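You operate a simulated robot arm through the tools that you are given. There is no shell and no other tool. Be economical: measure what you need, move in short steps, check, and stop when the job is done.

You run a simulated two-armed robot. Do the job below in one go: nothing can be reset, and whatever is moved stays where it is left.

## Task
On the workbench top, fold the grey cloth in half.

Only the result counts: the job must be done as asked and must still hold three seconds after the hand-in. Knocking over, shifting, dropping, spilling or breaking anything else fails it. Flat cloth is picked up by pressing the open fingertips on it (5 to 10 N) and closing them slowly along it; thin cloth reads only 2 to 8 mm in the jaws.

## Robot
Two 7-joint arms with two-finger parallel grippers on one trunk, on a base that drives. Base frame: it is fixed to the floor where the robot stands at the start and does not move with it; the origin is under the middle of the robot, x ahead of it, y to its left, z up; the surface under the hand at the start is at about z = 800. Lengths are in mm, angles in rad, forces in N, time in s.
The left shoulder is at the start at [70, 163, 1219], the right one opposite. With the tool pointing down near the work surface each hand reaches from about 360 to 880 mm from the robot's upright axis, wherever it stands, measured 20 degrees to its own side. Places, roughly: workbench top [500, -100, 800]. Payload 3.43 kg a hand.
Tool frame (each hand has its own): the origin (TCP) lies between the finger pads and is the grasp point; the fingertips stand 34 mm ahead of it; z points along the fingers, y is the line along which they close. Largest opening 128 mm; finger width 24, thickness 12; the body of the gripper, 48 by 130 mm, starts 96 mm behind the TCP.
Orientation is told as [roll, pitch, yaw] about the base's x, y, z axes, in that order, counted from this pose: with the fingers straight down and closing along the base's y, the tool's x points along the base's -x, its y along +y and its z along -z.

## Interface
- The arms move only by the tool nudge_tool. It takes "left_deltas", "right_deltas" or both (then of equal length, played together; a hand with none holds still); each is a list of rows, each a list of 7 numbers: the shift along the tool's x, y, z in mm, then the turn, a rotation vector about the tool's x, y, z in rad, then the finger opening in mm, from 0 to 128. In form: [[x, y, z, ax, ay, az, claw], ...]. A call has 1 to 10 rows; each row shifts and turns the commanded pose from where the row before left it, along the tool's axes as they then stand. A row lasts 0.2 s, in which the tool goes at most 50 mm and 0.15 rad; a call with a longer step from one row to the next is refused whole, and so is a gripper value outside its range. Where a pose cannot be reached the arm comes as near as it can. A force on the tool above 40 N (or 10 N above the force at the start of the call, whichever is more), or a blocked arm, ends the call early, and 0.2 s more pass. The fingers move at their own pace (about 153 mm/s each) and stop on an object; they squeeze with about 34 N. The grip force told is the motor's: it shows also when the fingers shut on nothing. Time passes only in rows, and 0.2 s behind the last, so rows that do not move let the fingers close. The reply holds the time, the measured pose of the TCP, the force on the tool along the base axes, the opening and the grip force, in the units named above and with some noise, with the torque about the TCP (base axes, N m) and any sound that the robot's microphone picked up.
- Cameras (640 x 400 px; columns grow to the right, rows downward): "scene" is now at [134.4, -18.6, 1438.8]; the picture's right is [-0.20, -0.98, -0.00], its down [-0.66, 0.13, -0.74] and it looks along [0.73, -0.15, -0.67] (base axes); focal length 214 px, centre (320, 200). "left" rides on the left gripper at [76, 11, -160] in its tool frame; the picture's right is [-0.15, 0.99, 0.00], its down [-0.88, -0.13, -0.46] and it looks along [-0.45, -0.07, 0.89] (tool axes); focal length 234 px, centre (320, 200). "right" rides on the right gripper at [76, -11, -160] in its tool frame; the picture's right is [0.15, 0.99, 0.00], its down [-0.88, 0.13, -0.46] and it looks along [-0.45, 0.07, 0.89] (tool axes); focal length 234 px, centre (320, 200). There is no depth. A picture from a camera that has moved, and an enlarged one, comes with that camera's place and axes in the base frame and with its lens.
- grab_frame(camera): a new picture of that camera. The clock stands still meanwhile.
- move_column(by): slides the trunk up (or, below 0, down) by that many mm; the arms and the scene camera ride with it, the base frame stays. It gives what a move gives, with no picture.
- base_move(legs): drives the robot by 1 to 6 legs, each [ahead, left, turn to the left] in mm, mm and rad, along the robot's own axes; the way and the turn of a leg run together, so that a leg with both is an arc; at most 1500 mm and 3.142 rad a leg. The arms and the cameras ride along, it lands a little off, and it stops where it bumps. It gives what a move gives.
- aim_head(pan, tilt): turns the head with the scene camera to pan (to the left, within 1.501 rad either way) and tilt (down, from -0.506 to 1.204), counted from straight ahead of the robot. It gives what a move gives.
- close_up(camera, box): a new picture of the part [left, top, right, bottom] of that camera's present view, enlarged. The clock stands still meanwhile.
- hand_in(): hands the job in; it is judged then, once.

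Work in short steps. Places have to be worked out from the pictures, the camera data and where the tool is seen: move nearer, look again, correct. Check each grasp and each placing, and mend what went wrong. You have 120 turns and 88 pictures in all, those below and enlarged ones among them. Open the grippers and draw the arms clear of the work before you hand the job in, unless the task says otherwise; then end with one line.

The tools are called after "Emit:" by a JSON object that holds its "name" and its "arguments". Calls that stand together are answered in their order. nudge_tool: Moves the arms, as the interface text tells. Its arguments: {"type":"object","properties":{"left_deltas":{"type":"array","items":{"type":"array","items":{"type":"number"}}},"right_deltas":{"type":"array","items":{"type":"array","items":{"type":"number"}}}},"required":[]} The other tools are called the same way: move_column (by) slides the trunk up or down; base_move (legs) drives the base; aim_head (pan, tilt) turns the head that bears the scene camera; grab_frame (camera) takes a picture; close_up (camera, box) takes an enlarged picture of a part of a camera's view; hand_in () hands the job in.

At the start:

```text
clock: 0.0
left_ee_pos: [581.4, -66.5, 1122.9]
left_tcp_rot: [-0.001, 0.001, 0.001]
left_ft_force: [0.8, 0.4, 0.3]
left_ft_torque: [0.02, -0.04, 0.0]
left_finger_gap: 127.9
left_grasp_force: 0.1
right_ee_pos: [330.5, -405.0, 935.3]
right_tcp_rot: [0.0, 0.001, 0.0]
right_ft_force: [0.7, 0.2, -0.2]
right_ft_torque: [-0.01, 0.01, 0.02]
right_finger_gap: 128.2
right_grasp_force: 0.0
trunk travel left (down, up): [-699.0, 241.0]
robot x, y, heading: [2.8, 2.9, -0.004]
head pan, tilt: [-0.201, 0.733]
```

scene: 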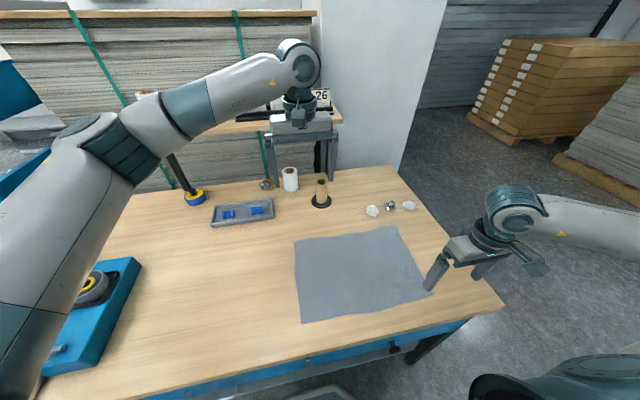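
right: 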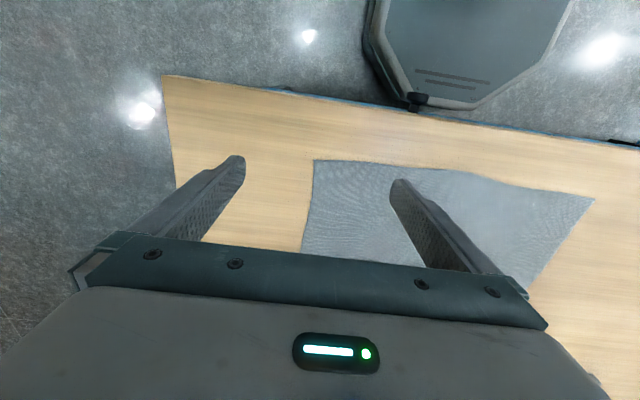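
left: 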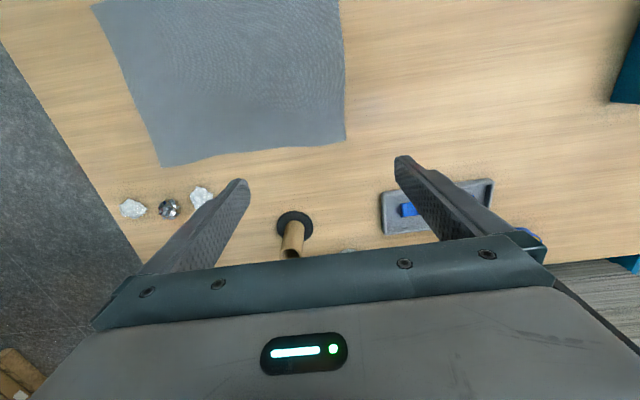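

The cloth spans roughly x 350–630 and y −415…−15. I plan to fold the near edge onto the far edge with both hands, and I'll back off a little first so the near corners are within comfortable reach.

Emit:
{"name": "base_move", "arguments": {"legs": [[-90, 0, 0]]}}

Emit:
{"name": "aim_head", "arguments": {"pan": -0.3, "tilt": 0.8}}

Emit:
{"name": "close_up", "arguments": {"camera": "scene", "box": [200, 120, 460, 330]}}

```text
clock: 1.1
left_ee_pos: [490.8, -67.1, 1123.1]
left_tcp_rot: [0.0, 0.001, 0.001]
left_ft_force: [-0.3, -0.2, 1.2]
left_ft_torque: [-0.03, -0.03, 0.03]
left_finger_gap: 128.2
left_grasp_force: 0.1
right_ee_pos: [240.4, -405.4, 935.4]
right_tcp_rot: [0.001, 0.001, 0.0]
right_ft_force: [0.5, 0.1, 0.6]
right_ft_torque: [0.0, 0.0, 0.0]
right_finger_gap: 128.1
right_grasp_force: 0.0
trunk travel left (down, up): [-699.0, 241.0]
robot x, y, heading: [-93.2, 0.9, -0.001]
head pan, tilt: [-0.201, 0.733]
```

```text
clock: 1.8
left_ee_pos: [491.2, -66.7, 1123.7]
left_tcp_rot: [0.0, 0.001, 0.0]
left_ft_force: [-0.3, -1.2, 0.9]
left_ft_torque: [0.01, -0.03, -0.01]
left_finger_gap: 128.0
left_grasp_force: 0.1
right_ee_pos: [240.2, -404.2, 935.2]
right_tcp_rot: [0.001, 0.001, 0.001]
right_ft_force: [0.1, 0.2, 0.1]
right_ft_torque: [-0.01, -0.01, 0.03]
right_finger_gap: 128.2
right_grasp_force: 0.1
trunk travel left (down, up): [-699.0, 241.0]
robot x, y, heading: [-91.0, 0.8, 0.005]
head pan, tilt: [-0.3, 0.799]
```

```text
1.90 times, centred on (330, 225) of scene
camera zoom: at [37.9, -25.7, 1433.4], right [-0.3, -0.96, 0.0], down [-0.68, 0.21, -0.7], along [0.67, -0.21, -0.72], focal length 408 px, centre (301, 152)
```

zoom: 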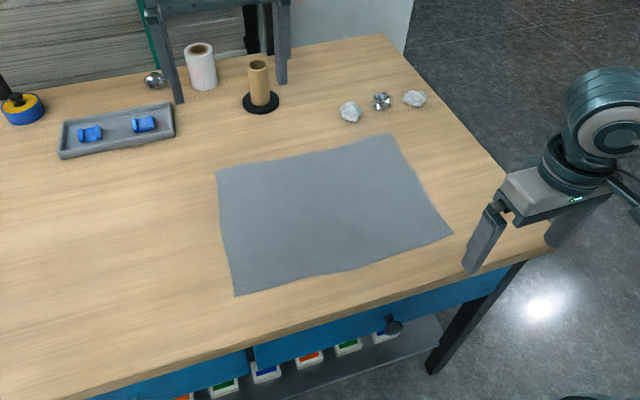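

Corners agree: near-left (348,−7), near-right (350,−409), far-left (622,−20), far-right (622,−416). I'll bring both hands above the near corners with a 50 mm opening.

Emit:
{"name": "nudge_tool", "arguments": {"left_deltas": [[31, 4, 30, 0, 0, 0, 50], [32, 4, 30, 0, 0, 0, 50], [32, 4, 30, 0, 0, 0, 50], [31, 5, 30, 0, 0, 0, 50], [0, 0, 45, 0, 0, 0, 50], [0, 0, 45, 0, 0, 0, 50], [0, 0, 40, 0, 0, 0, 50], [0, 0, 0, 0, 0, 0, 50]], "right_deltas": [[-31, 8, 0, 0, 0, 0, 50], [-31, 8, 0, 0, 0, 0, 50], [-31, 8, 0, 0, 0, 0, 50], [-32, 8, 0, 0, 0, 0, 50], [0, 0, 20, 0, 0, 0, 50], [0, 0, 20, 0, 0, 0, 50], [0, 0, 20, 0, 0, 0, 50], [0, 0, 0, 0, 0, 0, 50]]}}

Emit:
{"name": "grab_frame", "arguments": {"camera": "scene"}}

Emit:
{"name": "grab_frame", "arguments": {"camera": "left"}}

Emit:
{"name": "grab_frame", "arguments": {"camera": "right"}}

```text
clock: 3.6
left_ee_pos: [366.5, -48.4, 873.0]
left_tcp_rot: [0.001, 0.001, 0.0]
left_ft_force: [0.4, 0.7, 0.1]
left_ft_torque: [0.0, 0.02, -0.02]
left_finger_gap: 50.0
left_grasp_force: 0.1
right_ee_pos: [365.2, -373.2, 875.0]
right_tcp_rot: [0.001, 0.001, -0.001]
right_ft_force: [0.2, 0.3, -0.2]
right_ft_torque: [0.01, 0.03, 0.0]
right_finger_gap: 50.1
right_grasp_force: 0.1
trunk travel left (down, up): [-699.0, 241.0]
robot x, y, heading: [-94.3, 2.7, -0.0]
head pan, tilt: [-0.3, 0.799]
```

```text
83 pictures are left
camera scene: at [38.6, -25.7, 1433.3], right [-0.3, -0.96, 0.0], down [-0.68, 0.21, -0.7], along [0.67, -0.21, -0.72], focal length 214 px, centre (320, 200)
```

scene: 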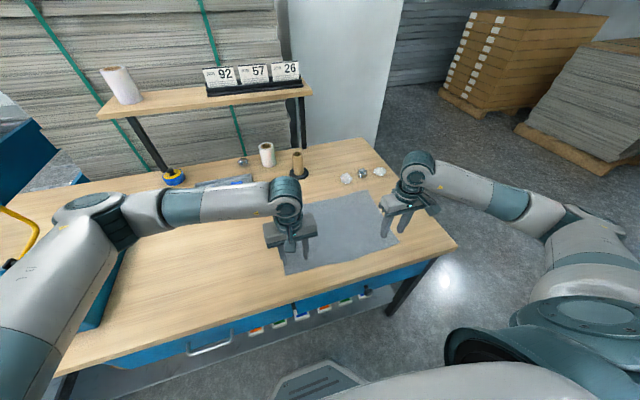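

```text
82 pictures are left
camera left: at [289.1, -38.0, 1032.2], right [0.15, 0.99, 0.0], down [0.88, -0.13, 0.46], along [0.45, -0.07, -0.89], focal length 234 px, centre (320, 200)
```

left: 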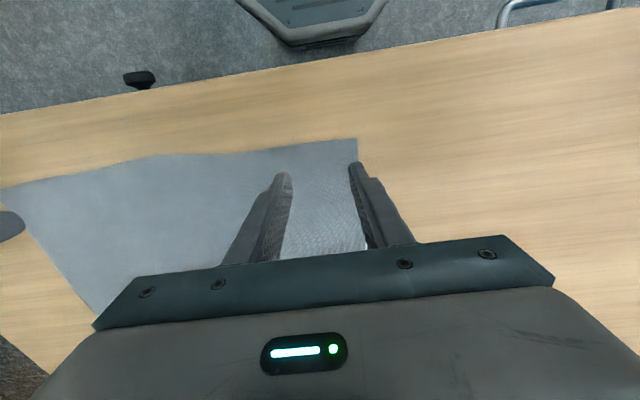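

```text
81 pictures are left
camera right: at [288.1, -383.8, 1035.1], right [-0.15, 0.99, 0.0], down [0.88, 0.13, 0.45], along [0.45, 0.07, -0.89], focal length 234 px, centre (320, 200)
```

right: 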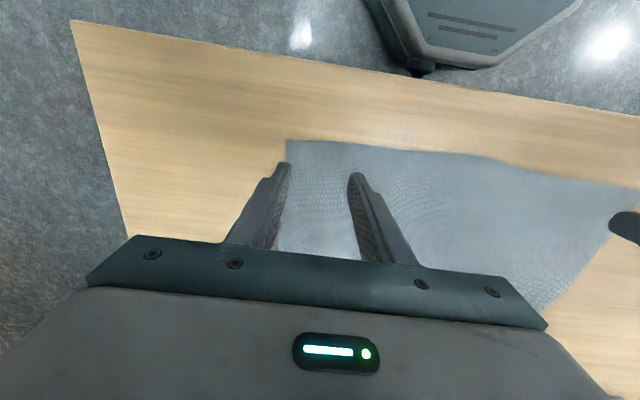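

Corner estimates hold (344,−10) and (346,−408). The outer fingers are marginal, so I'll shift each hand ~9 mm inward, narrow to 44 mm, and lower to near contact.

Emit:
{"name": "nudge_tool", "arguments": {"left_deltas": [[2, -8, 15, 0, 0, 0, 44], [0, 0, 15, 0, 0, 0, 44], [0, 0, 5, 0, 0, 0, 44], [0, 0, 2, 0, 0, 0, 44], [0, 0, 0, 0, 0, 0, 44]], "right_deltas": [[2, 10, 15, 0, 0, 0, 44], [0, 0, 15, 0, 0, 0, 44], [0, 0, 7, 0, 0, 0, 44], [0, 0, 2, 0, 0, 0, 44], [0, 0, 0, 0, 0, 0, 44]]}}

```text
clock: 4.8
left_ee_pos: [364.2, -58.0, 835.7]
left_tcp_rot: [-0.001, -0.001, 0.0]
left_ft_force: [-0.2, -0.1, -1.1]
left_ft_torque: [-0.03, 0.0, 0.03]
left_finger_gap: 44.0
left_grasp_force: 0.1
right_ee_pos: [363.4, -362.6, 835.4]
right_tcp_rot: [0.001, 0.002, 0.001]
right_ft_force: [0.1, 0.1, 0.7]
right_ft_torque: [0.02, 0.01, -0.02]
right_finger_gap: 43.9
right_grasp_force: 0.0
trunk travel left (down, up): [-699.0, 241.0]
robot x, y, heading: [-85.6, 2.0, 0.001]
head pan, tilt: [-0.3, 0.799]
```

No contact yet. I'll step down 1 mm at a time.

Emit:
{"name": "nudge_tool", "arguments": {"left_deltas": [[0, 0, 1, 0, 0, 0, 44], [0, 0, 1, 0, 0, 0, 44], [0, 0, 0, 0, 0, 0, 44]], "right_deltas": [[0, 0, 1, 0, 0, 0, 44], [0, 0, 1, 0, 0, 0, 44], [0, 0, 0, 0, 0, 0, 44]]}}

```text
clock: 5.6
left_ee_pos: [363.8, -57.3, 835.4]
left_tcp_rot: [-0.002, -0.004, 0.0]
left_ft_force: [2.5, -1.7, 9.2]
left_ft_torque: [0.08, -0.02, -0.01]
left_finger_gap: 44.1
left_grasp_force: 0.1
right_ee_pos: [362.0, -361.2, 836.2]
right_tcp_rot: [0.0, 0.0, -0.001]
right_ft_force: [0.5, -0.9, 9.4]
right_ft_torque: [-0.19, 0.03, 0.06]
right_finger_gap: 44.1
right_grasp_force: 0.1
trunk travel left (down, up): [-699.0, 241.0]
robot x, y, heading: [-86.9, 4.2, 0.001]
head pan, tilt: [-0.3, 0.799]
```

Both hands press at about 9 N, so I'll close slowly.

Emit:
{"name": "nudge_tool", "arguments": {"left_deltas": [[0, 0, 0, 0, 0, 0, 39], [0, 0, 0, 0, 0, 0, 34], [0, 0, 0, 0, 0, 0, 29], [0, 0, 0, 0, 0, 0, 24], [0, 0, 0, 0, 0, 0, 19], [0, 0, 0, 0, 0, 0, 14], [0, 0, 0, 0, 0, 0, 9], [0, 0, 0, 0, 0, 0, 4], [0, 0, 0, 0, 0, 0, 0], [0, 0, 0, 0, 0, 0, 0]], "right_deltas": [[0, 0, 0, 0, 0, 0, 39], [0, 0, 0, 0, 0, 0, 34], [0, 0, 0, 0, 0, 0, 29], [0, 0, 0, 0, 0, 0, 24], [0, 0, 0, 0, 0, 0, 19], [0, 0, 0, 0, 0, 0, 14], [0, 0, 0, 0, 0, 0, 9], [0, 0, 0, 0, 0, 0, 4], [0, 0, 0, 0, 0, 0, 0], [0, 0, 0, 0, 0, 0, 0]]}}

Emit:
{"name": "grab_frame", "arguments": {"camera": "left"}}

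Emit:
{"name": "grab_frame", "arguments": {"camera": "right"}}

```text
clock: 7.8
left_ee_pos: [363.1, -57.3, 835.1]
left_tcp_rot: [-0.001, -0.002, -0.002]
left_ft_force: [-0.6, -2.5, 14.7]
left_ft_torque: [-0.01, 0.08, -0.01]
left_finger_gap: 6.8
left_grasp_force: 34.8
right_ee_pos: [361.6, -361.4, 836.0]
right_tcp_rot: [0.001, 0.001, 0.0]
right_ft_force: [0.7, 3.6, 11.6]
right_ft_torque: [0.09, 0.11, -0.02]
right_finger_gap: 2.0
right_grasp_force: 33.9
trunk travel left (down, up): [-699.0, 241.0]
robot x, y, heading: [-89.3, 0.9, -0.0]
head pan, tilt: [-0.3, 0.799]
```

```text
80 pictures are left
camera left: at [285.7, -46.2, 994.5], right [0.15, 0.99, 0.0], down [0.88, -0.13, 0.46], along [0.45, -0.07, -0.89], focal length 234 px, centre (320, 200)
```

left: 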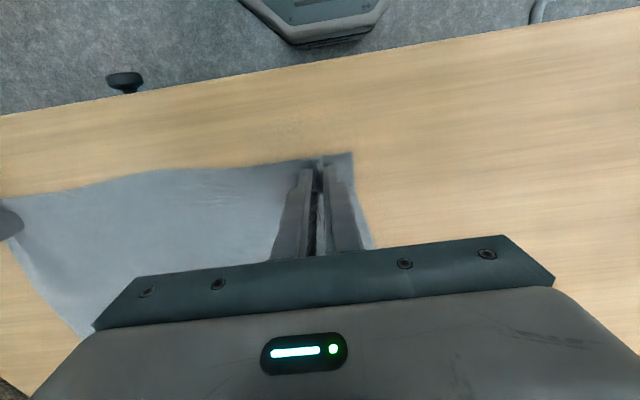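

```text
79 pictures are left
camera right: at [284.9, -372.6, 995.2], right [-0.15, 0.99, 0.0], down [0.88, 0.13, 0.46], along [0.45, 0.07, -0.89], focal length 234 px, centre (320, 200)
```

right: 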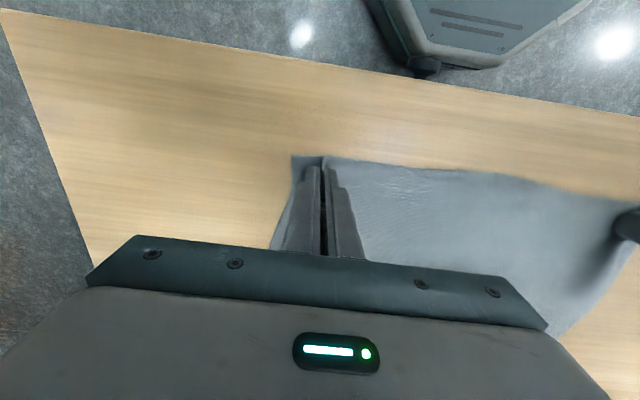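

Both read as cloth (6.8 and 2.0 mm). I'll lift 50 mm straight up, with a slight move forward, to check the grip.

Emit:
{"name": "nudge_tool", "arguments": {"left_deltas": [[0, 0, -10, 0, 0, 0, 0], [-2, 0, -10, 0, 0, 0, 0], [-2, 0, -15, 0, 0, 0, 0], [-3, 0, -15, 0, 0, 0, 0], [0, 0, 0, 0, 0, 0, 0]], "right_deltas": [[0, 0, -10, 0, 0, 0, 0], [-2, 0, -10, 0, 0, 0, 0], [-2, 0, -15, 0, 0, 0, 0], [-3, 0, -15, 0, 0, 0, 0], [0, 0, 0, 0, 0, 0, 0]]}}

Emit:
{"name": "close_up", "arguments": {"camera": "scene", "box": [220, 140, 460, 290]}}

```text
clock: 9.0
left_ee_pos: [370.7, -57.9, 883.7]
left_tcp_rot: [0.0, 0.0, 0.0]
left_ft_force: [-0.5, -3.1, -0.8]
left_ft_torque: [-0.05, 0.0, -0.02]
left_finger_gap: 7.0
left_grasp_force: 33.9
right_ee_pos: [370.3, -362.2, 883.7]
right_tcp_rot: [0.004, 0.001, -0.001]
right_ft_force: [0.3, 2.7, -0.1]
right_ft_torque: [0.05, -0.02, 0.02]
right_finger_gap: 2.4
right_grasp_force: 34.0
trunk travel left (down, up): [-699.0, 241.0]
robot x, y, heading: [-93.4, -3.0, -0.003]
head pan, tilt: [-0.3, 0.799]
```

```text
2.67 times, centred on (340, 215) of scene
camera zoom: at [39.2, -25.8, 1433.2], right [-0.3, -0.96, 0.0], down [-0.69, 0.21, -0.7], along [0.67, -0.21, -0.72], focal length 572 px, centre (267, 160)
```

zoom: 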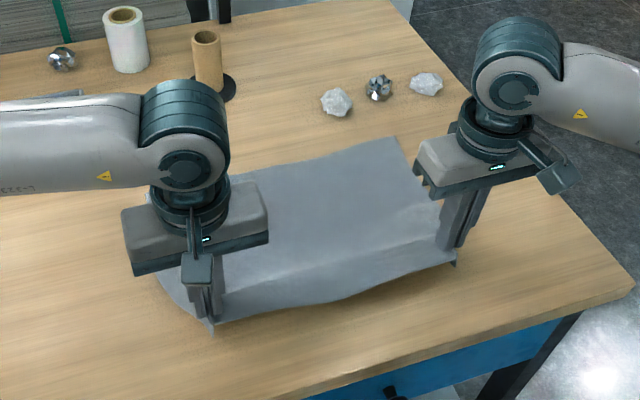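

Both corners are held and the cloth is a little taut across. I'll swing the edge up along an arc to above the middle (x≈484).

Emit:
{"name": "nudge_tool", "arguments": {"left_deltas": [[-15, -2, -18, 0, 0, 0, 0], [-15, 0, -18, 0, 0, 0, 0], [-20, 0, -13, 0, 0, 0, 0], [-20, 0, -13, 0, 0, 0, 0], [-22, 0, -5, 0, 0, 0, 0], [-22, 0, -5, 0, 0, 0, 0], [0, 0, 0, 0, 0, 0, 0]], "right_deltas": [[-15, 2, -18, 0, 0, 0, 0], [-15, 0, -18, 0, 0, 0, 0], [-20, 0, -13, 0, 0, 0, 0], [-20, 0, -13, 0, 0, 0, 0], [-22, 0, -5, 0, 0, 0, 0], [-22, 0, -5, 0, 0, 0, 0], [0, 0, 0, 0, 0, 0, 0]]}}

Emit:
{"name": "close_up", "arguments": {"camera": "scene", "box": [220, 140, 460, 290]}}

Emit:
{"name": "grab_frame", "arguments": {"camera": "left"}}

```text
clock: 10.6
left_ee_pos: [484.2, -60.1, 957.9]
left_tcp_rot: [0.001, 0.0, -0.001]
left_ft_force: [0.0, -0.6, 0.3]
left_ft_torque: [0.01, -0.03, -0.03]
left_finger_gap: 6.6
left_grasp_force: 34.1
right_ee_pos: [483.9, -361.9, 956.0]
right_tcp_rot: [0.002, 0.003, -0.001]
right_ft_force: [-0.1, 0.1, -0.5]
right_ft_torque: [0.0, 0.0, 0.0]
right_finger_gap: 2.1
right_grasp_force: 34.0
trunk travel left (down, up): [-699.0, 241.0]
robot x, y, heading: [-92.7, 0.8, 0.002]
head pan, tilt: [-0.3, 0.799]
```

```text
2.67 times, centred on (340, 215) of scene
camera zoom: at [38.3, -25.9, 1433.4], right [-0.3, -0.96, 0.0], down [-0.68, 0.21, -0.7], along [0.67, -0.21, -0.72], focal length 572 px, centre (267, 160)
```

zoom: 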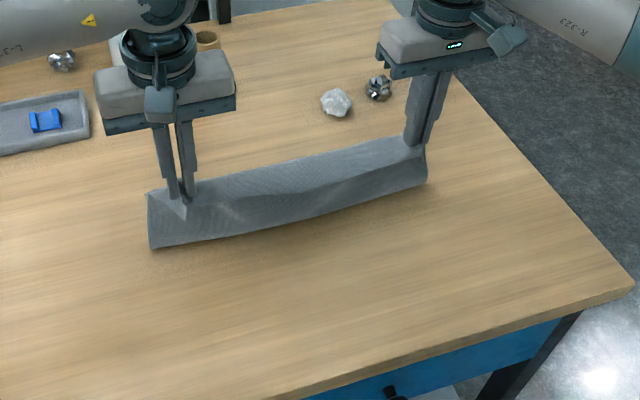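

```text
76 pictures are left
camera left: at [408.1, -48.8, 1116.8], right [0.15, 0.99, 0.0], down [0.88, -0.13, 0.46], along [0.45, -0.07, -0.89], focal length 234 px, centre (320, 200)
```

left: 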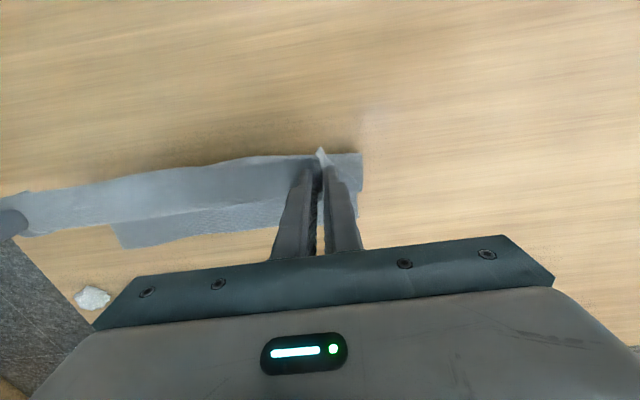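

The edge stands nicely above the middle with only a tiny tail. I'll continue the arc to the far edge, tilting the hands forward about 0.5 rad so the edge lays over, and stop about 25 mm above the table.

Emit:
{"name": "nudge_tool", "arguments": {"left_deltas": [[-27.1, -1, 4.2, 0, 0.12, 0, 0], [-27.6, -1, 3.5, 0, 0.12, 0, 0], [-27.1, -1, 5.9, 0, 0.12, 0, 0], [-25.2, -1, 8.2, 0, 0.12, 0, 0], [-21.4, -1, 9.6, 0, 0.02, 0, 0], [-19.2, -1, 12.3, 0, 0, 0, 0], [-15.7, -1, 14.2, 0, 0, 0, 0], [0, 0, 0, 0, 0, 0, 0]], "right_deltas": [[-27.1, -1, 4.2, 0, 0.12, 0, 0], [-27.6, -1, 3.5, 0, 0.12, 0, 0], [-27.1, -1, 5.9, 0, 0.12, 0, 0], [-25.2, -1, 8.2, 0, 0.12, 0, 0], [-21.4, -1, 9.6, 0, 0.02, 0, 0], [-19.2, -1, 12.3, 0, 0, 0, 0], [-15.7, -1, 14.2, 0, 0, 0, 0], [0, 0, 0, 0, 0, 0, 0]]}}

Emit:
{"name": "close_up", "arguments": {"camera": "scene", "box": [220, 120, 460, 270]}}

Emit:
{"name": "grab_frame", "arguments": {"camera": "left"}}

Emit:
{"name": "grab_frame", "arguments": {"camera": "right"}}

```text
clock: 12.4
left_ee_pos: [561.8, -64.5, 893.3]
left_tcp_rot: [-0.001, 0.499, 0.0]
left_ft_force: [0.4, -2.5, 0.0]
left_ft_torque: [-0.06, -0.01, 0.05]
left_finger_gap: 6.8
left_grasp_force: 33.7
left hand out of reach, approached as far as the arm can: row 4, 5, 6, 7
right_ee_pos: [601.9, -365.8, 887.5]
right_tcp_rot: [0.0, 0.499, 0.0]
right_ft_force: [-0.5, 2.0, 0.7]
right_ft_torque: [0.09, -0.02, 0.0]
right_finger_gap: 2.0
right_grasp_force: 34.3
right hand out of reach, approached as far as the arm can: row 6, 7
trunk travel left (down, up): [-699.0, 241.0]
robot x, y, heading: [-85.6, -0.5, 0.0]
head pan, tilt: [-0.3, 0.799]
```

```text
2.67 times, centred on (340, 195) of scene
camera zoom: at [39.1, -25.3, 1433.3], right [-0.3, -0.96, 0.0], down [-0.69, 0.21, -0.7], along [0.67, -0.21, -0.72], focal length 572 px, centre (267, 213)
```

zoom: 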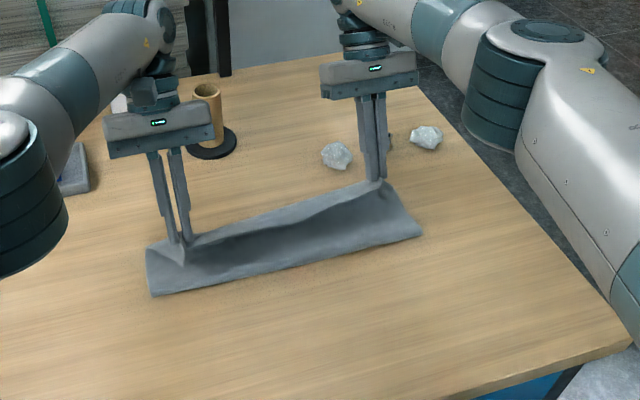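

```text
74 pictures are left
camera left: at [570.4, -53.2, 1069.8], right [0.13, 0.99, -0.07], down [0.99, -0.13, -0.02], along [-0.03, -0.07, -1.0], focal length 234 px, centre (320, 200)
```

left: 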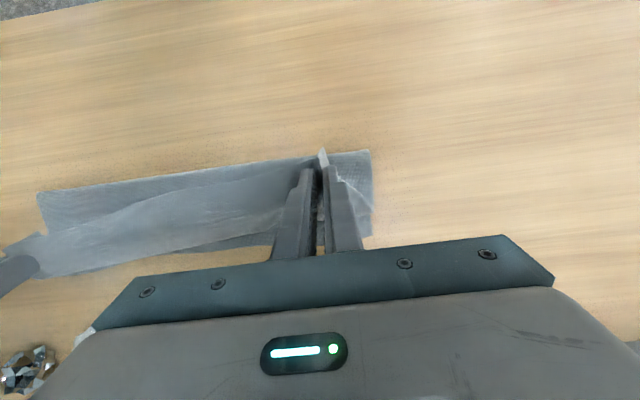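

```text
73 pictures are left
camera right: at [611.4, -376.0, 1064.6], right [-0.13, 0.99, 0.07], down [0.99, 0.13, -0.02], along [-0.03, 0.07, -1.0], focal length 234 px, centre (320, 200)
```

right: 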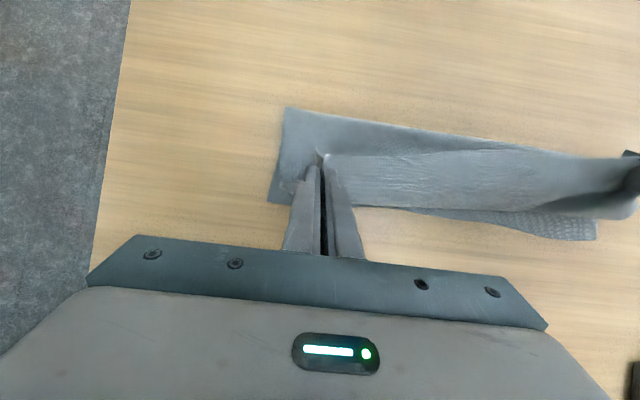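

The left arm ran out of reach, so I'll bring the right hand back level with it, then drive the base forward for more reach.

Emit:
{"name": "nudge_tool", "arguments": {"right_deltas": [[17, 0, 9, 0, 0, 0, 0], [17, 0, 9, 0, 0, 0, 0], [0, 0, 0, 0, 0, 0, 0]]}}

Emit:
{"name": "base_move", "arguments": {"legs": [[30, 0, 0]]}}

```text
clock: 13.2
left_ee_pos: [563.0, -64.2, 893.6]
left_tcp_rot: [0.0, 0.501, 0.001]
left_ft_force: [0.9, -0.5, 0.6]
left_ft_torque: [-0.03, 0.01, 0.0]
left_finger_gap: 6.8
left_grasp_force: 34.3
right_ee_pos: [563.6, -365.7, 888.5]
right_tcp_rot: [0.0, 0.502, 0.001]
right_ft_force: [0.4, 0.6, 0.4]
right_ft_torque: [0.04, 0.01, -0.01]
right_finger_gap: 2.4
right_grasp_force: 34.1
trunk travel left (down, up): [-699.0, 241.0]
robot x, y, heading: [-91.1, -1.1, 0.001]
head pan, tilt: [-0.3, 0.799]
```

```text
clock: 14.0
left_ee_pos: [588.7, -65.5, 896.5]
left_tcp_rot: [0.0, 0.497, -0.001]
left_ft_force: [0.6, -0.3, 0.0]
left_ft_torque: [-0.02, -0.07, -0.02]
left_finger_gap: 6.8
left_grasp_force: 34.1
right_ee_pos: [591.3, -366.3, 891.0]
right_tcp_rot: [0.002, 0.5, 0.0]
right_ft_force: [0.1, 0.4, -0.1]
right_ft_torque: [0.02, -0.07, -0.05]
right_finger_gap: 2.0
right_grasp_force: 33.9
trunk travel left (down, up): [-699.0, 241.0]
robot x, y, heading: [-58.0, -0.5, -0.002]
head pan, tilt: [-0.3, 0.799]
```

I'll pull both hands back 30 mm and then drive another 45 mm ahead, to gain margin for lowering.

Emit:
{"name": "nudge_tool", "arguments": {"left_deltas": [[13, 0, 7, 0, 0, 0, 0], [13, 0, 7, 0, 0, 0, 0], [0, 0, 0, 0, 0, 0, 0]], "right_deltas": [[13, 0, 7, 0, 0, 0, 0], [13, 0, 7, 0, 0, 0, 0], [0, 0, 0, 0, 0, 0, 0]]}}

Emit:
{"name": "base_move", "arguments": {"legs": [[40, 0, 0]]}}

Emit:
{"name": "close_up", "arguments": {"camera": "scene", "box": [220, 120, 460, 270]}}

```text
clock: 14.8
left_ee_pos: [559.9, -65.9, 893.4]
left_tcp_rot: [0.0, 0.501, -0.002]
left_ft_force: [0.7, -0.7, -0.5]
left_ft_torque: [-0.03, 0.03, 0.01]
left_finger_gap: 6.7
left_grasp_force: 33.7
right_ee_pos: [563.7, -366.1, 888.6]
right_tcp_rot: [0.002, 0.503, 0.0]
right_ft_force: [-0.5, 0.7, 0.3]
right_ft_torque: [0.03, -0.01, 0.01]
right_finger_gap: 2.0
right_grasp_force: 33.9
trunk travel left (down, up): [-699.0, 241.0]
robot x, y, heading: [-64.4, 0.6, 0.002]
head pan, tilt: [-0.3, 0.799]
```

```text
clock: 15.7
left_ee_pos: [599.0, -65.6, 895.8]
left_tcp_rot: [0.0, 0.499, -0.001]
left_ft_force: [-0.1, -1.3, -0.4]
left_ft_torque: [0.0, 0.0, 0.0]
left_finger_gap: 6.5
left_grasp_force: 33.7
right_ee_pos: [600.2, -366.4, 889.2]
right_tcp_rot: [0.001, 0.499, -0.001]
right_ft_force: [0.4, 0.3, 0.4]
right_ft_torque: [-0.01, -0.03, 0.01]
right_finger_gap: 2.4
right_grasp_force: 33.6
trunk travel left (down, up): [-699.0, 241.0]
robot x, y, heading: [-23.3, 1.4, -0.003]
head pan, tilt: [-0.3, 0.799]
```

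```text
2.67 times, centred on (340, 195) of scene
camera zoom: at [104.7, -25.7, 1433.7], right [-0.3, -0.95, 0.0], down [-0.68, 0.21, -0.7], along [0.67, -0.21, -0.72], focal length 572 px, centre (267, 213)
```

zoom: 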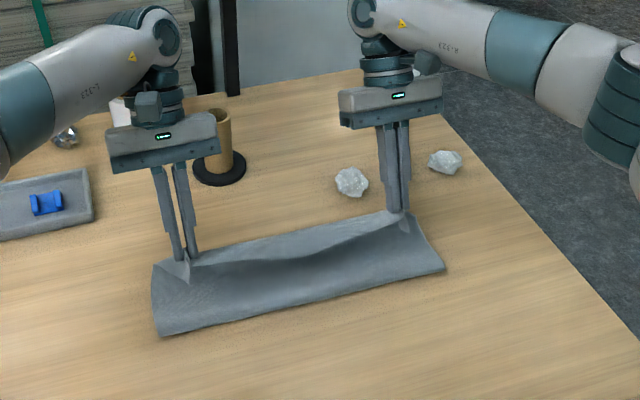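

Holding well. I'll check where the lower layer's far edge lies using the wrist cameras.

Emit:
{"name": "grab_frame", "arguments": {"camera": "right"}}

Emit:
{"name": "grab_frame", "arguments": {"camera": "left"}}

```text
71 pictures are left
camera right: at [609.3, -377.8, 1066.5], right [-0.13, 0.99, 0.07], down [0.99, 0.13, -0.02], along [-0.03, 0.07, -1.0], focal length 234 px, centre (320, 200)
```

right: 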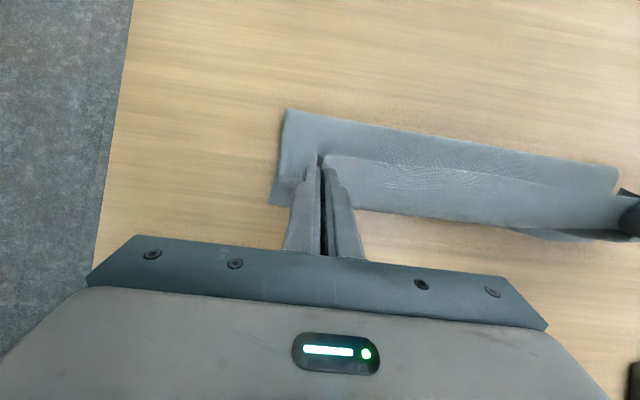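

```text
70 pictures are left
camera left: at [607.1, -54.7, 1072.1], right [0.13, 0.99, -0.07], down [0.99, -0.13, -0.02], along [-0.03, -0.07, -1.0], focal length 234 px, centre (320, 200)
```

left: 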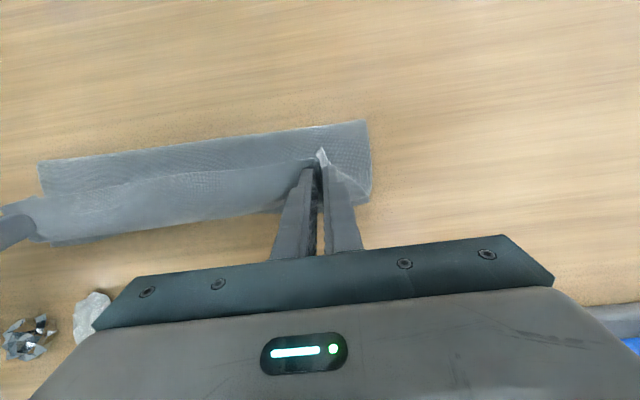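

Lower edge is at x≈610, crease ≈510, with slack in the upper layer. I'll lower the edge to just above the table at tip x≈594.

Emit:
{"name": "nudge_tool", "arguments": {"left_deltas": [[-9.7, 0, 12, 0, 0, 0, 0], [-9.7, 0, 12, 0, 0, 0, 0], [-9.7, 0, 12, 0, 0, 0, 0], [-9.7, 0, 12, 0, 0, 0, 0], [0, 0, 0, 0, 0, 0, 0]], "right_deltas": [[-8.8, 0, 10.8, 0, 0, 0, 0], [-8.8, 0, 10.8, 0, 0, 0, 0], [-8.8, 0, 10.8, 0, 0, 0, 0], [-8.8, 0, 10.8, 0, 0, 0, 0], [0, 0, 0, 0, 0, 0, 0]]}}

Emit:
{"name": "close_up", "arguments": {"camera": "scene", "box": [220, 140, 460, 290]}}

Emit:
{"name": "grab_frame", "arguments": {"camera": "left"}}

Emit:
{"name": "grab_frame", "arguments": {"camera": "right"}}

```text
clock: 16.9
left_ee_pos: [607.8, -65.9, 837.7]
left_tcp_rot: [-0.004, 0.498, -0.005]
left_ft_force: [0.9, -0.7, 20.7]
left_ft_torque: [-0.02, 0.09, 0.0]
left_finger_gap: 5.7
left_grasp_force: 33.7
right_ee_pos: [610.5, -367.0, 838.1]
right_tcp_rot: [0.0, 0.495, -0.002]
right_ft_force: [2.5, -2.6, 21.2]
right_ft_torque: [-0.13, 0.03, 0.0]
right_finger_gap: 2.1
right_grasp_force: 34.0
trunk travel left (down, up): [-699.0, 241.0]
robot x, y, heading: [-20.3, 2.0, -0.001]
head pan, tilt: [-0.3, 0.799]
```

```text
2.67 times, centred on (340, 215) of scene
camera zoom: at [103.0, -24.4, 1434.4], right [-0.3, -0.95, 0.0], down [-0.68, 0.21, -0.7], along [0.67, -0.21, -0.71], focal length 572 px, centre (267, 160)
```

zoom: 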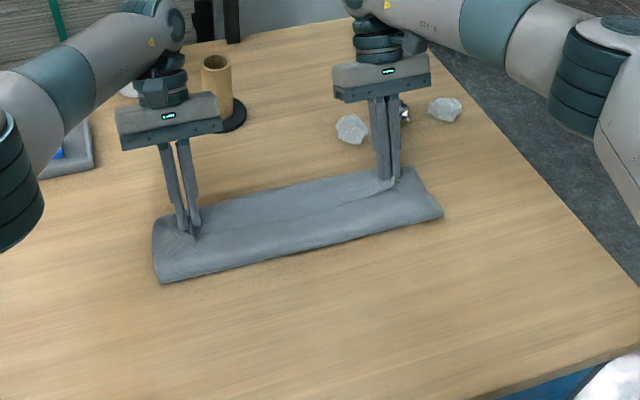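

```text
68 pictures are left
camera left: at [616.8, -54.7, 1013.8], right [0.13, 0.99, -0.07], down [0.99, -0.13, -0.02], along [-0.03, -0.07, -1.0], focal length 234 px, centre (320, 200)
```

left: 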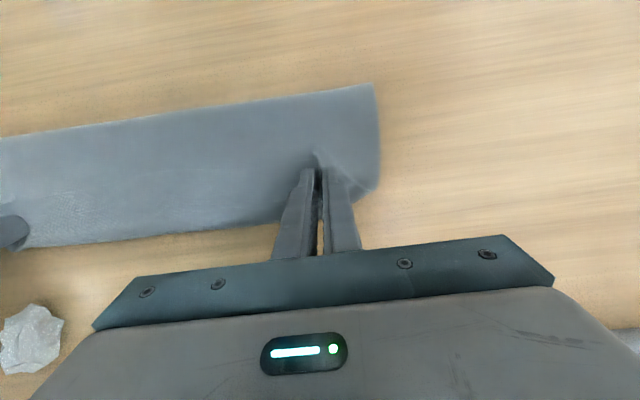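

```text
67 pictures are left
camera right: at [619.0, -377.6, 1014.6], right [-0.13, 0.99, 0.07], down [0.99, 0.13, -0.02], along [-0.03, 0.07, -1.0], focal length 234 px, centre (320, 200)
```

right: 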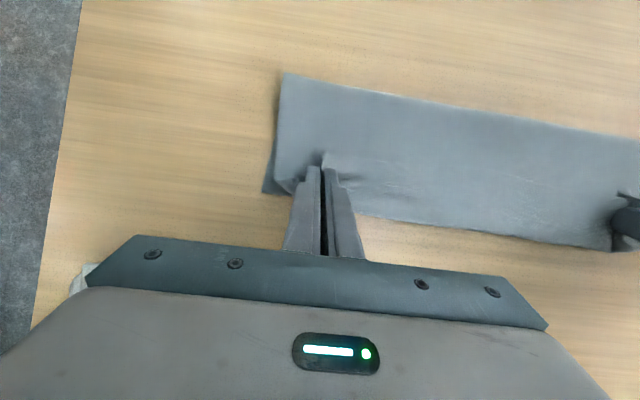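

The strip lies folded but pressed at 20 N. I'll ease up 1.5 mm, then open the fingers slowly so the pinched ridge spreads back out.

Emit:
{"name": "nudge_tool", "arguments": {"left_deltas": [[0.7, 0, -1.3, 0, 0, 0, 0], [0, 0, 0, 0, 0, 0, 8], [0, 0, 0, 0, 0, 0, 14], [0, 0, 0, 0, 0, 0, 20], [0, 0, 0, 0, 0, 0, 26], [0, 0, 0, 0, 0, 0, 32], [0, 0, 0, 0, 0, 0, 38], [0, 0, 0, 0, 0, 0, 44], [0, 0, 0, 0, 0, 0, 44]], "right_deltas": [[0.7, 0, -1.3, 0, 0, 0, 0], [0, 0, 0, 0, 0, 0, 8], [0, 0, 0, 0, 0, 0, 14], [0, 0, 0, 0, 0, 0, 20], [0, 0, 0, 0, 0, 0, 26], [0, 0, 0, 0, 0, 0, 32], [0, 0, 0, 0, 0, 0, 38], [0, 0, 0, 0, 0, 0, 44], [0, 0, 0, 0, 0, 0, 44]]}}

Emit:
{"name": "grab_frame", "arguments": {"camera": "left"}}

Emit:
{"name": "grab_frame", "arguments": {"camera": "right"}}

```text
clock: 18.9
left_ee_pos: [608.0, -65.5, 838.7]
left_tcp_rot: [-0.001, 0.499, -0.005]
left_ft_force: [-0.4, -1.1, 19.2]
left_ft_torque: [0.01, 0.13, 0.01]
left_finger_gap: 36.8
left_grasp_force: 0.1
right_ee_pos: [609.8, -366.6, 838.0]
right_tcp_rot: [0.002, 0.497, -0.003]
right_ft_force: [-2.3, -2.4, 22.9]
right_ft_torque: [-0.05, 0.2, 0.02]
right_finger_gap: 34.4
right_grasp_force: 0.1
trunk travel left (down, up): [-699.0, 241.0]
robot x, y, heading: [-25.4, -3.2, 0.0]
head pan, tilt: [-0.3, 0.799]
```

```text
66 pictures are left
camera left: at [616.1, -54.4, 1013.8], right [0.13, 0.99, -0.07], down [0.99, -0.13, -0.02], along [-0.03, -0.07, -1.0], focal length 234 px, centre (320, 200)
```

left: 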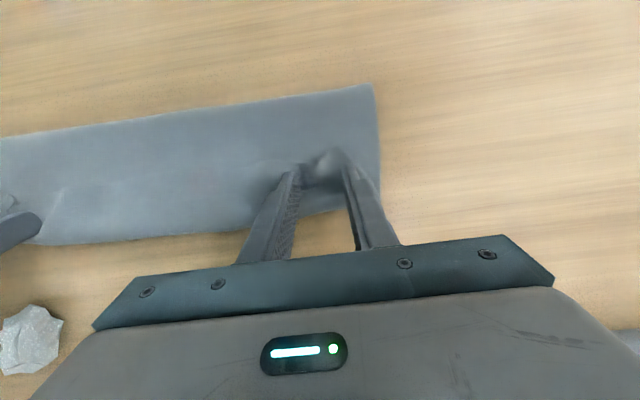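

```text
65 pictures are left
camera right: at [617.7, -377.6, 1014.4], right [-0.13, 0.99, 0.07], down [0.99, 0.13, -0.02], along [-0.03, 0.07, -1.0], focal length 234 px, centre (320, 200)
```

right: 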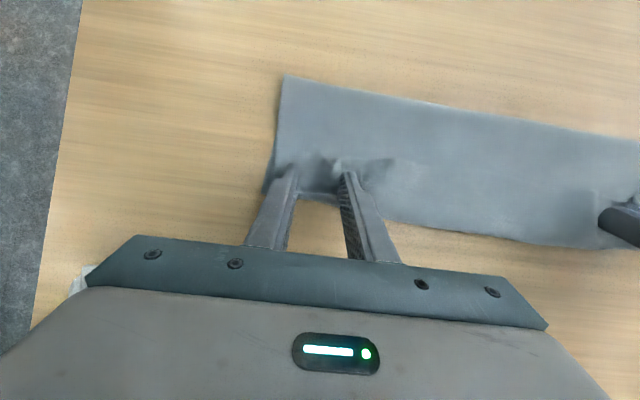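

Ridges are spread. I'll lift straight up, clear of the cloth, then look.

Emit:
{"name": "nudge_tool", "arguments": {"left_deltas": [[5, 0, -9, 0, 0, 0, 44], [6, 0, -10.5, 0, 0, 0, 44], [12, 0, -21, 0, 0, 0, 44], [16, 0, -29, 0, -0.12, 0, 44], [16, 0, -29, 0, -0.12, 0, 44], [10, 0, -29, 0, -0.12, 0, 44], [5, 0, -29, 0, -0.14, 0, 44], [0, 0, -20, 0, 0, 0, 44]], "right_deltas": [[5, 0, -9, 0, 0, 0, 44], [6, 0, -10.5, 0, 0, 0, 44], [12, 0, -21, 0, 0, 0, 44], [16, 0, -29, 0, -0.12, 0, 44], [16, 0, -29, 0, -0.12, 0, 44], [10, 0, -29, 0, -0.12, 0, 44], [5, 0, -29, 0, -0.14, 0, 44], [0, 0, -20, 0, 0, 0, 44]]}}

Emit:
{"name": "close_up", "arguments": {"camera": "scene", "box": [220, 140, 460, 290]}}

Emit:
{"name": "grab_frame", "arguments": {"camera": "left"}}

Emit:
{"name": "grab_frame", "arguments": {"camera": "right"}}

```text
clock: 20.7
left_ee_pos: [603.9, -66.6, 1027.0]
left_tcp_rot: [-0.001, 0.0, -0.002]
left_ft_force: [0.0, 0.1, 0.3]
left_ft_torque: [-0.01, 0.02, -0.05]
left_finger_gap: 44.1
left_grasp_force: 0.2
right_ee_pos: [604.9, -366.3, 1027.3]
right_tcp_rot: [0.001, 0.001, -0.003]
right_ft_force: [0.4, 0.0, -0.2]
right_ft_torque: [0.0, 0.05, 0.01]
right_finger_gap: 43.8
right_grasp_force: 0.1
trunk travel left (down, up): [-699.0, 241.0]
robot x, y, heading: [-22.1, 1.5, -0.002]
head pan, tilt: [-0.3, 0.799]
```

```text
2.67 times, centred on (340, 215) of scene
camera zoom: at [108.2, -25.6, 1433.1], right [-0.3, -0.95, 0.0], down [-0.69, 0.21, -0.7], along [0.67, -0.21, -0.72], focal length 572 px, centre (267, 160)
```

zoom: 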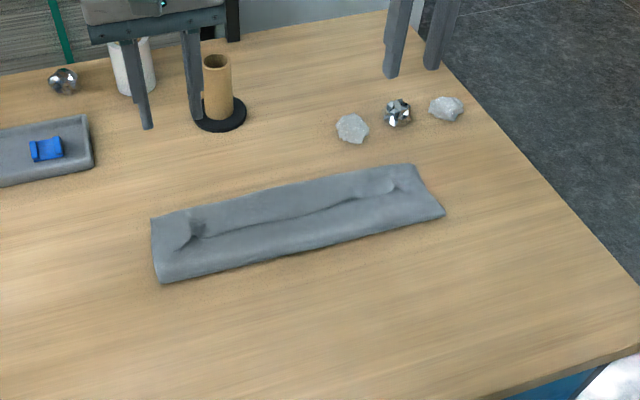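

```text
63 pictures are left
camera left: at [525.9, -54.8, 1186.6], right [0.15, 0.99, 0.0], down [0.88, -0.13, 0.46], along [0.45, -0.07, -0.89], focal length 234 px, centre (320, 200)
```

left: 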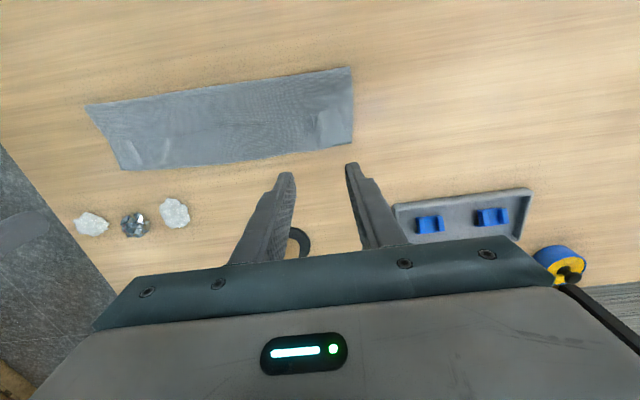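

```text
62 pictures are left
camera right: at [528.3, -377.8, 1187.5], right [-0.14, 0.99, 0.0], down [0.88, 0.13, 0.46], along [0.45, 0.07, -0.89], focal length 234 px, centre (320, 200)
```

right: 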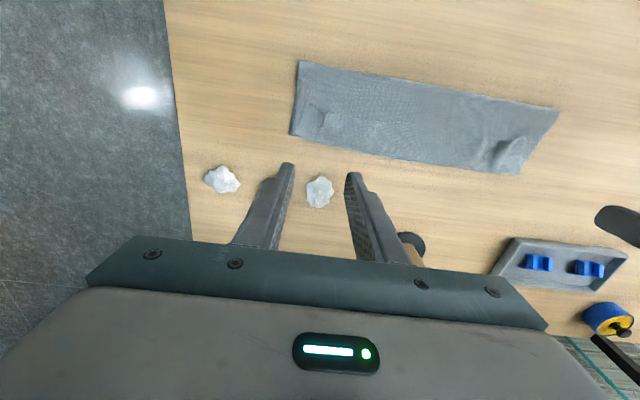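

The folded strip is only ~107 mm wide against the ~138 mm expected, so something may be tucked. I'll look closer at it.

Emit:
{"name": "close_up", "arguments": {"camera": "scene", "box": [265, 190, 400, 255]}}

Emit:
{"name": "close_up", "arguments": {"camera": "left", "box": [80, 50, 370, 190]}}

Emit:
{"name": "close_up", "arguments": {"camera": "right", "box": [270, 40, 580, 190]}}

```text
4.74 times, centred on (332, 222) of scene
camera zoom: at [108.2, -25.6, 1433.1], right [-0.3, -0.95, 0.0], down [-0.69, 0.21, -0.7], along [0.67, -0.21, -0.72], focal length 1017 px, centre (261, 93)
```

zoom: 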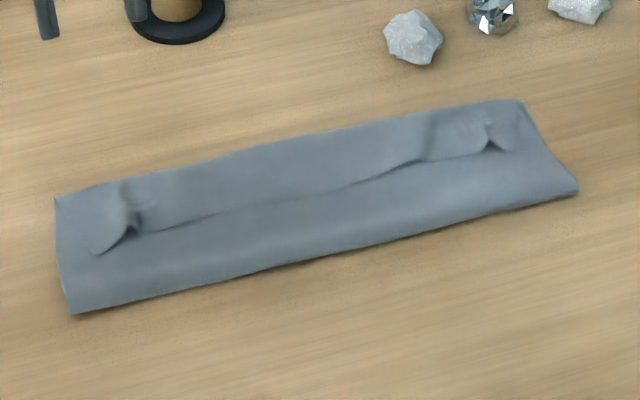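

```text
2.21 times, centred on (225, 120) of left
camera zoom: at [525.9, -54.8, 1186.6], right [0.15, 0.99, 0.0], down [0.88, -0.13, 0.46], along [0.45, -0.07, -0.89], focal length 517 px, centre (530, 377)
```

zoom: 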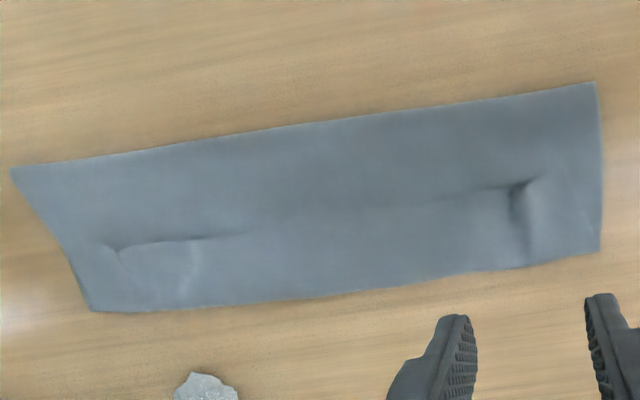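

```text
2.06 times, centred on (425, 115) of right
camera zoom: at [528.3, -377.8, 1187.5], right [-0.14, 0.99, 0.0], down [0.88, 0.13, 0.46], along [0.45, 0.07, -0.89], focal length 483 px, centre (103, 376)
```

zoom: 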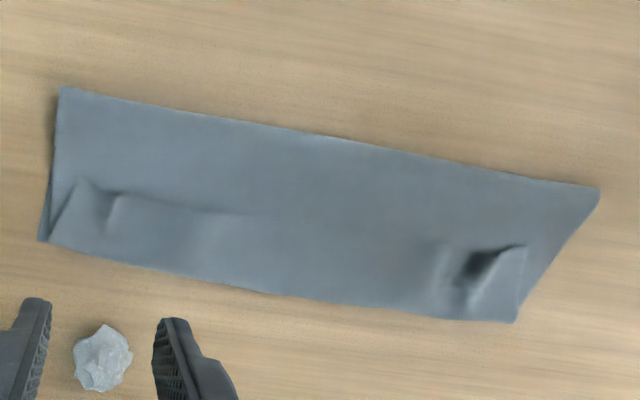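

The close-ups show the near edge turned back on top as a ~45 mm flap (free edge at x≈568, rim at x≈617). I'll re-pinch that edge with the fingers closing along x so almost no tail remains; first I turn both hands 90°.

Emit:
{"name": "nudge_tool", "arguments": {"left_deltas": [[0, 0, 0, 0, 0, 0.15, 20], [0, 0, 0, 0, 0, 0.15, 20], [0, 0, 0, 0, 0, 0.15, 20], [0, 0, 0, 0, 0, 0.15, 20], [0, 0, 0, 0, 0, 0.15, 20], [0, 0, 0, 0, 0, 0.15, 20], [0, 0, 0, 0, 0, 0.15, 20], [0, 0, 0, 0, 0, 0.15, 20], [0, 0, 0, 0, 0, 0.15, 20], [0, 0, 0, 0, 0, 0.15, 20]], "right_deltas": [[0, 0, 0, 0, 0, -0.15, 20], [0, 0, 0, 0, 0, -0.15, 20], [0, 0, 0, 0, 0, -0.15, 20], [0, 0, 0, 0, 0, -0.15, 20], [0, 0, 0, 0, 0, -0.15, 20], [0, 0, 0, 0, 0, -0.15, 20], [0, 0, 0, 0, 0, -0.15, 20], [0, 0, 0, 0, 0, -0.15, 20], [0, 0, 0, 0, 0, -0.15, 20], [0, 0, 0, 0, 0, -0.15, 20]]}}

Emit:
{"name": "nudge_tool", "arguments": {"left_deltas": [[0, 0, 0, 0, 0, 0.071, 20], [0, 0, 0, 0, 0, 0, 20]], "right_deltas": [[0, 0, 0, 0, 0, -0.071, 20], [0, 0, 0, 0, 0, 0, 20]]}}

```text
clock: 22.9
left_ee_pos: [602.6, -66.1, 1027.5]
left_tcp_rot: [-0.001, 0.0, -1.151]
left_ft_force: [-0.1, -0.6, 0.6]
left_ft_torque: [-0.01, -0.03, -0.01]
left_finger_gap: 20.0
left_grasp_force: 0.0
left hand out of reach, approached as far as the arm can: row 9, 10
right_ee_pos: [535.4, -351.3, 1031.1]
right_tcp_rot: [-0.015, 0.002, 0.758]
right_ft_force: [0.3, 0.6, -0.1]
right_ft_torque: [-0.04, 0.0, -0.04]
right_finger_gap: 20.0
right_grasp_force: 0.0
right hand out of reach, approached as far as the arm can: row 5, 6, 7, 8, 9, 10
trunk travel left (down, up): [-699.0, 241.0]
robot x, y, heading: [-21.0, -2.7, -0.001]
head pan, tilt: [-0.3, 0.799]
```

```text
clock: 23.5
left_ee_pos: [601.0, -66.4, 1027.9]
left_tcp_rot: [0.0, 0.001, -1.154]
left_ft_force: [-0.2, 0.2, -0.6]
left_ft_torque: [0.03, 0.0, -0.03]
left_finger_gap: 20.0
left_grasp_force: 0.1
left hand out of reach, approached as far as the arm can: row 1
right_ee_pos: [536.0, -351.0, 1030.9]
right_tcp_rot: [-0.016, 0.003, 0.76]
right_ft_force: [0.1, 0.6, 0.1]
right_ft_torque: [-0.04, -0.02, 0.0]
right_finger_gap: 19.9
right_grasp_force: 0.1
right hand out of reach, approached as far as the arm can: row 1
trunk travel left (down, up): [-699.0, 241.0]
robot x, y, heading: [-23.6, -0.6, 0.001]
head pan, tilt: [-0.3, 0.799]
```

That yaw direction hits a joint limit, so I'll turn the opposite way.

Emit:
{"name": "nudge_tool", "arguments": {"left_deltas": [[0, 0, 0, 0, 0, -0.15, 20], [0, 0, 0, 0, 0, -0.15, 20], [0, 0, 0, 0, 0, -0.15, 20], [0, 0, 0, 0, 0, -0.15, 20], [0, 0, 0, 0, 0, -0.15, 20], [0, 0, 0, 0, 0, -0.15, 20], [0, 0, 0, 0, 0, -0.15, 20], [0, 0, 0, 0, 0, -0.15, 20], [0, 0, 0, 0, 0, -0.15, 20], [0, 0, 0, 0, 0, -0.15, 20]], "right_deltas": [[0, 0, 0, 0, 0, 0.15, 20], [0, 0, 0, 0, 0, 0.15, 20], [0, 0, 0, 0, 0, 0.15, 20], [0, 0, 0, 0, 0, 0.15, 20], [0, 0, 0, 0, 0, 0.15, 20], [0, 0, 0, 0, 0, 0.15, 20], [0, 0, 0, 0, 0, 0.15, 20], [0, 0, 0, 0, 0, 0.15, 20], [0, 0, 0, 0, 0, 0.15, 20], [0, 0, 0, 0, 0, 0.15, 20]]}}

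Emit:
{"name": "nudge_tool", "arguments": {"left_deltas": [[0, 0, 0, 0, 0, -0.15, 20], [0, 0, 0, 0, 0, -0.15, 20], [0, 0, 0, 0, 0, -0.15, 20], [0, 0, 0, 0, 0, -0.15, 20], [0, 0, 0, 0, 0, -0.15, 20], [0, 0, 0, 0, 0, 0, 20]], "right_deltas": [[0, 0, 0, 0, 0, 0.15, 20], [0, 0, 0, 0, 0, 0.15, 20], [0, 0, 0, 0, 0, 0.15, 20], [0, 0, 0, 0, 0, 0.15, 20], [0, 0, 0, 0, 0, 0.15, 20], [0, 0, 0, 0, 0, 0, 20]]}}

```text
clock: 25.7
left_ee_pos: [602.4, -64.9, 1027.2]
left_tcp_rot: [0.0, 0.001, 0.351]
left_ft_force: [0.0, -0.2, -0.5]
left_ft_torque: [0.0, -0.03, 0.0]
left_finger_gap: 19.9
left_grasp_force: 0.0
right_ee_pos: [536.2, -351.6, 1032.3]
right_tcp_rot: [-0.005, -0.016, -0.741]
right_ft_force: [-0.6, -0.3, 0.4]
right_ft_torque: [-0.01, 0.02, 0.0]
right_finger_gap: 20.0
right_grasp_force: 0.0
trunk travel left (down, up): [-699.0, 241.0]
robot x, y, heading: [-24.0, -1.2, -0.0]
head pan, tilt: [-0.3, 0.799]
```

```text
clock: 27.1
left_ee_pos: [601.5, -65.6, 1028.1]
left_tcp_rot: [-0.001, 0.0, 1.1]
left_ft_force: [-0.5, -0.8, -0.7]
left_ft_torque: [0.03, -0.01, 0.03]
left_finger_gap: 20.0
left_grasp_force: 0.1
right_ee_pos: [536.6, -350.7, 1030.9]
right_tcp_rot: [0.006, -0.015, -1.492]
right_ft_force: [0.6, 0.6, -1.4]
right_ft_torque: [-0.02, -0.02, 0.0]
right_finger_gap: 19.8
right_grasp_force: 0.1
trunk travel left (down, up): [-699.0, 241.0]
robot x, y, heading: [-23.3, 1.1, -0.003]
head pan, tilt: [-0.3, 0.799]
```

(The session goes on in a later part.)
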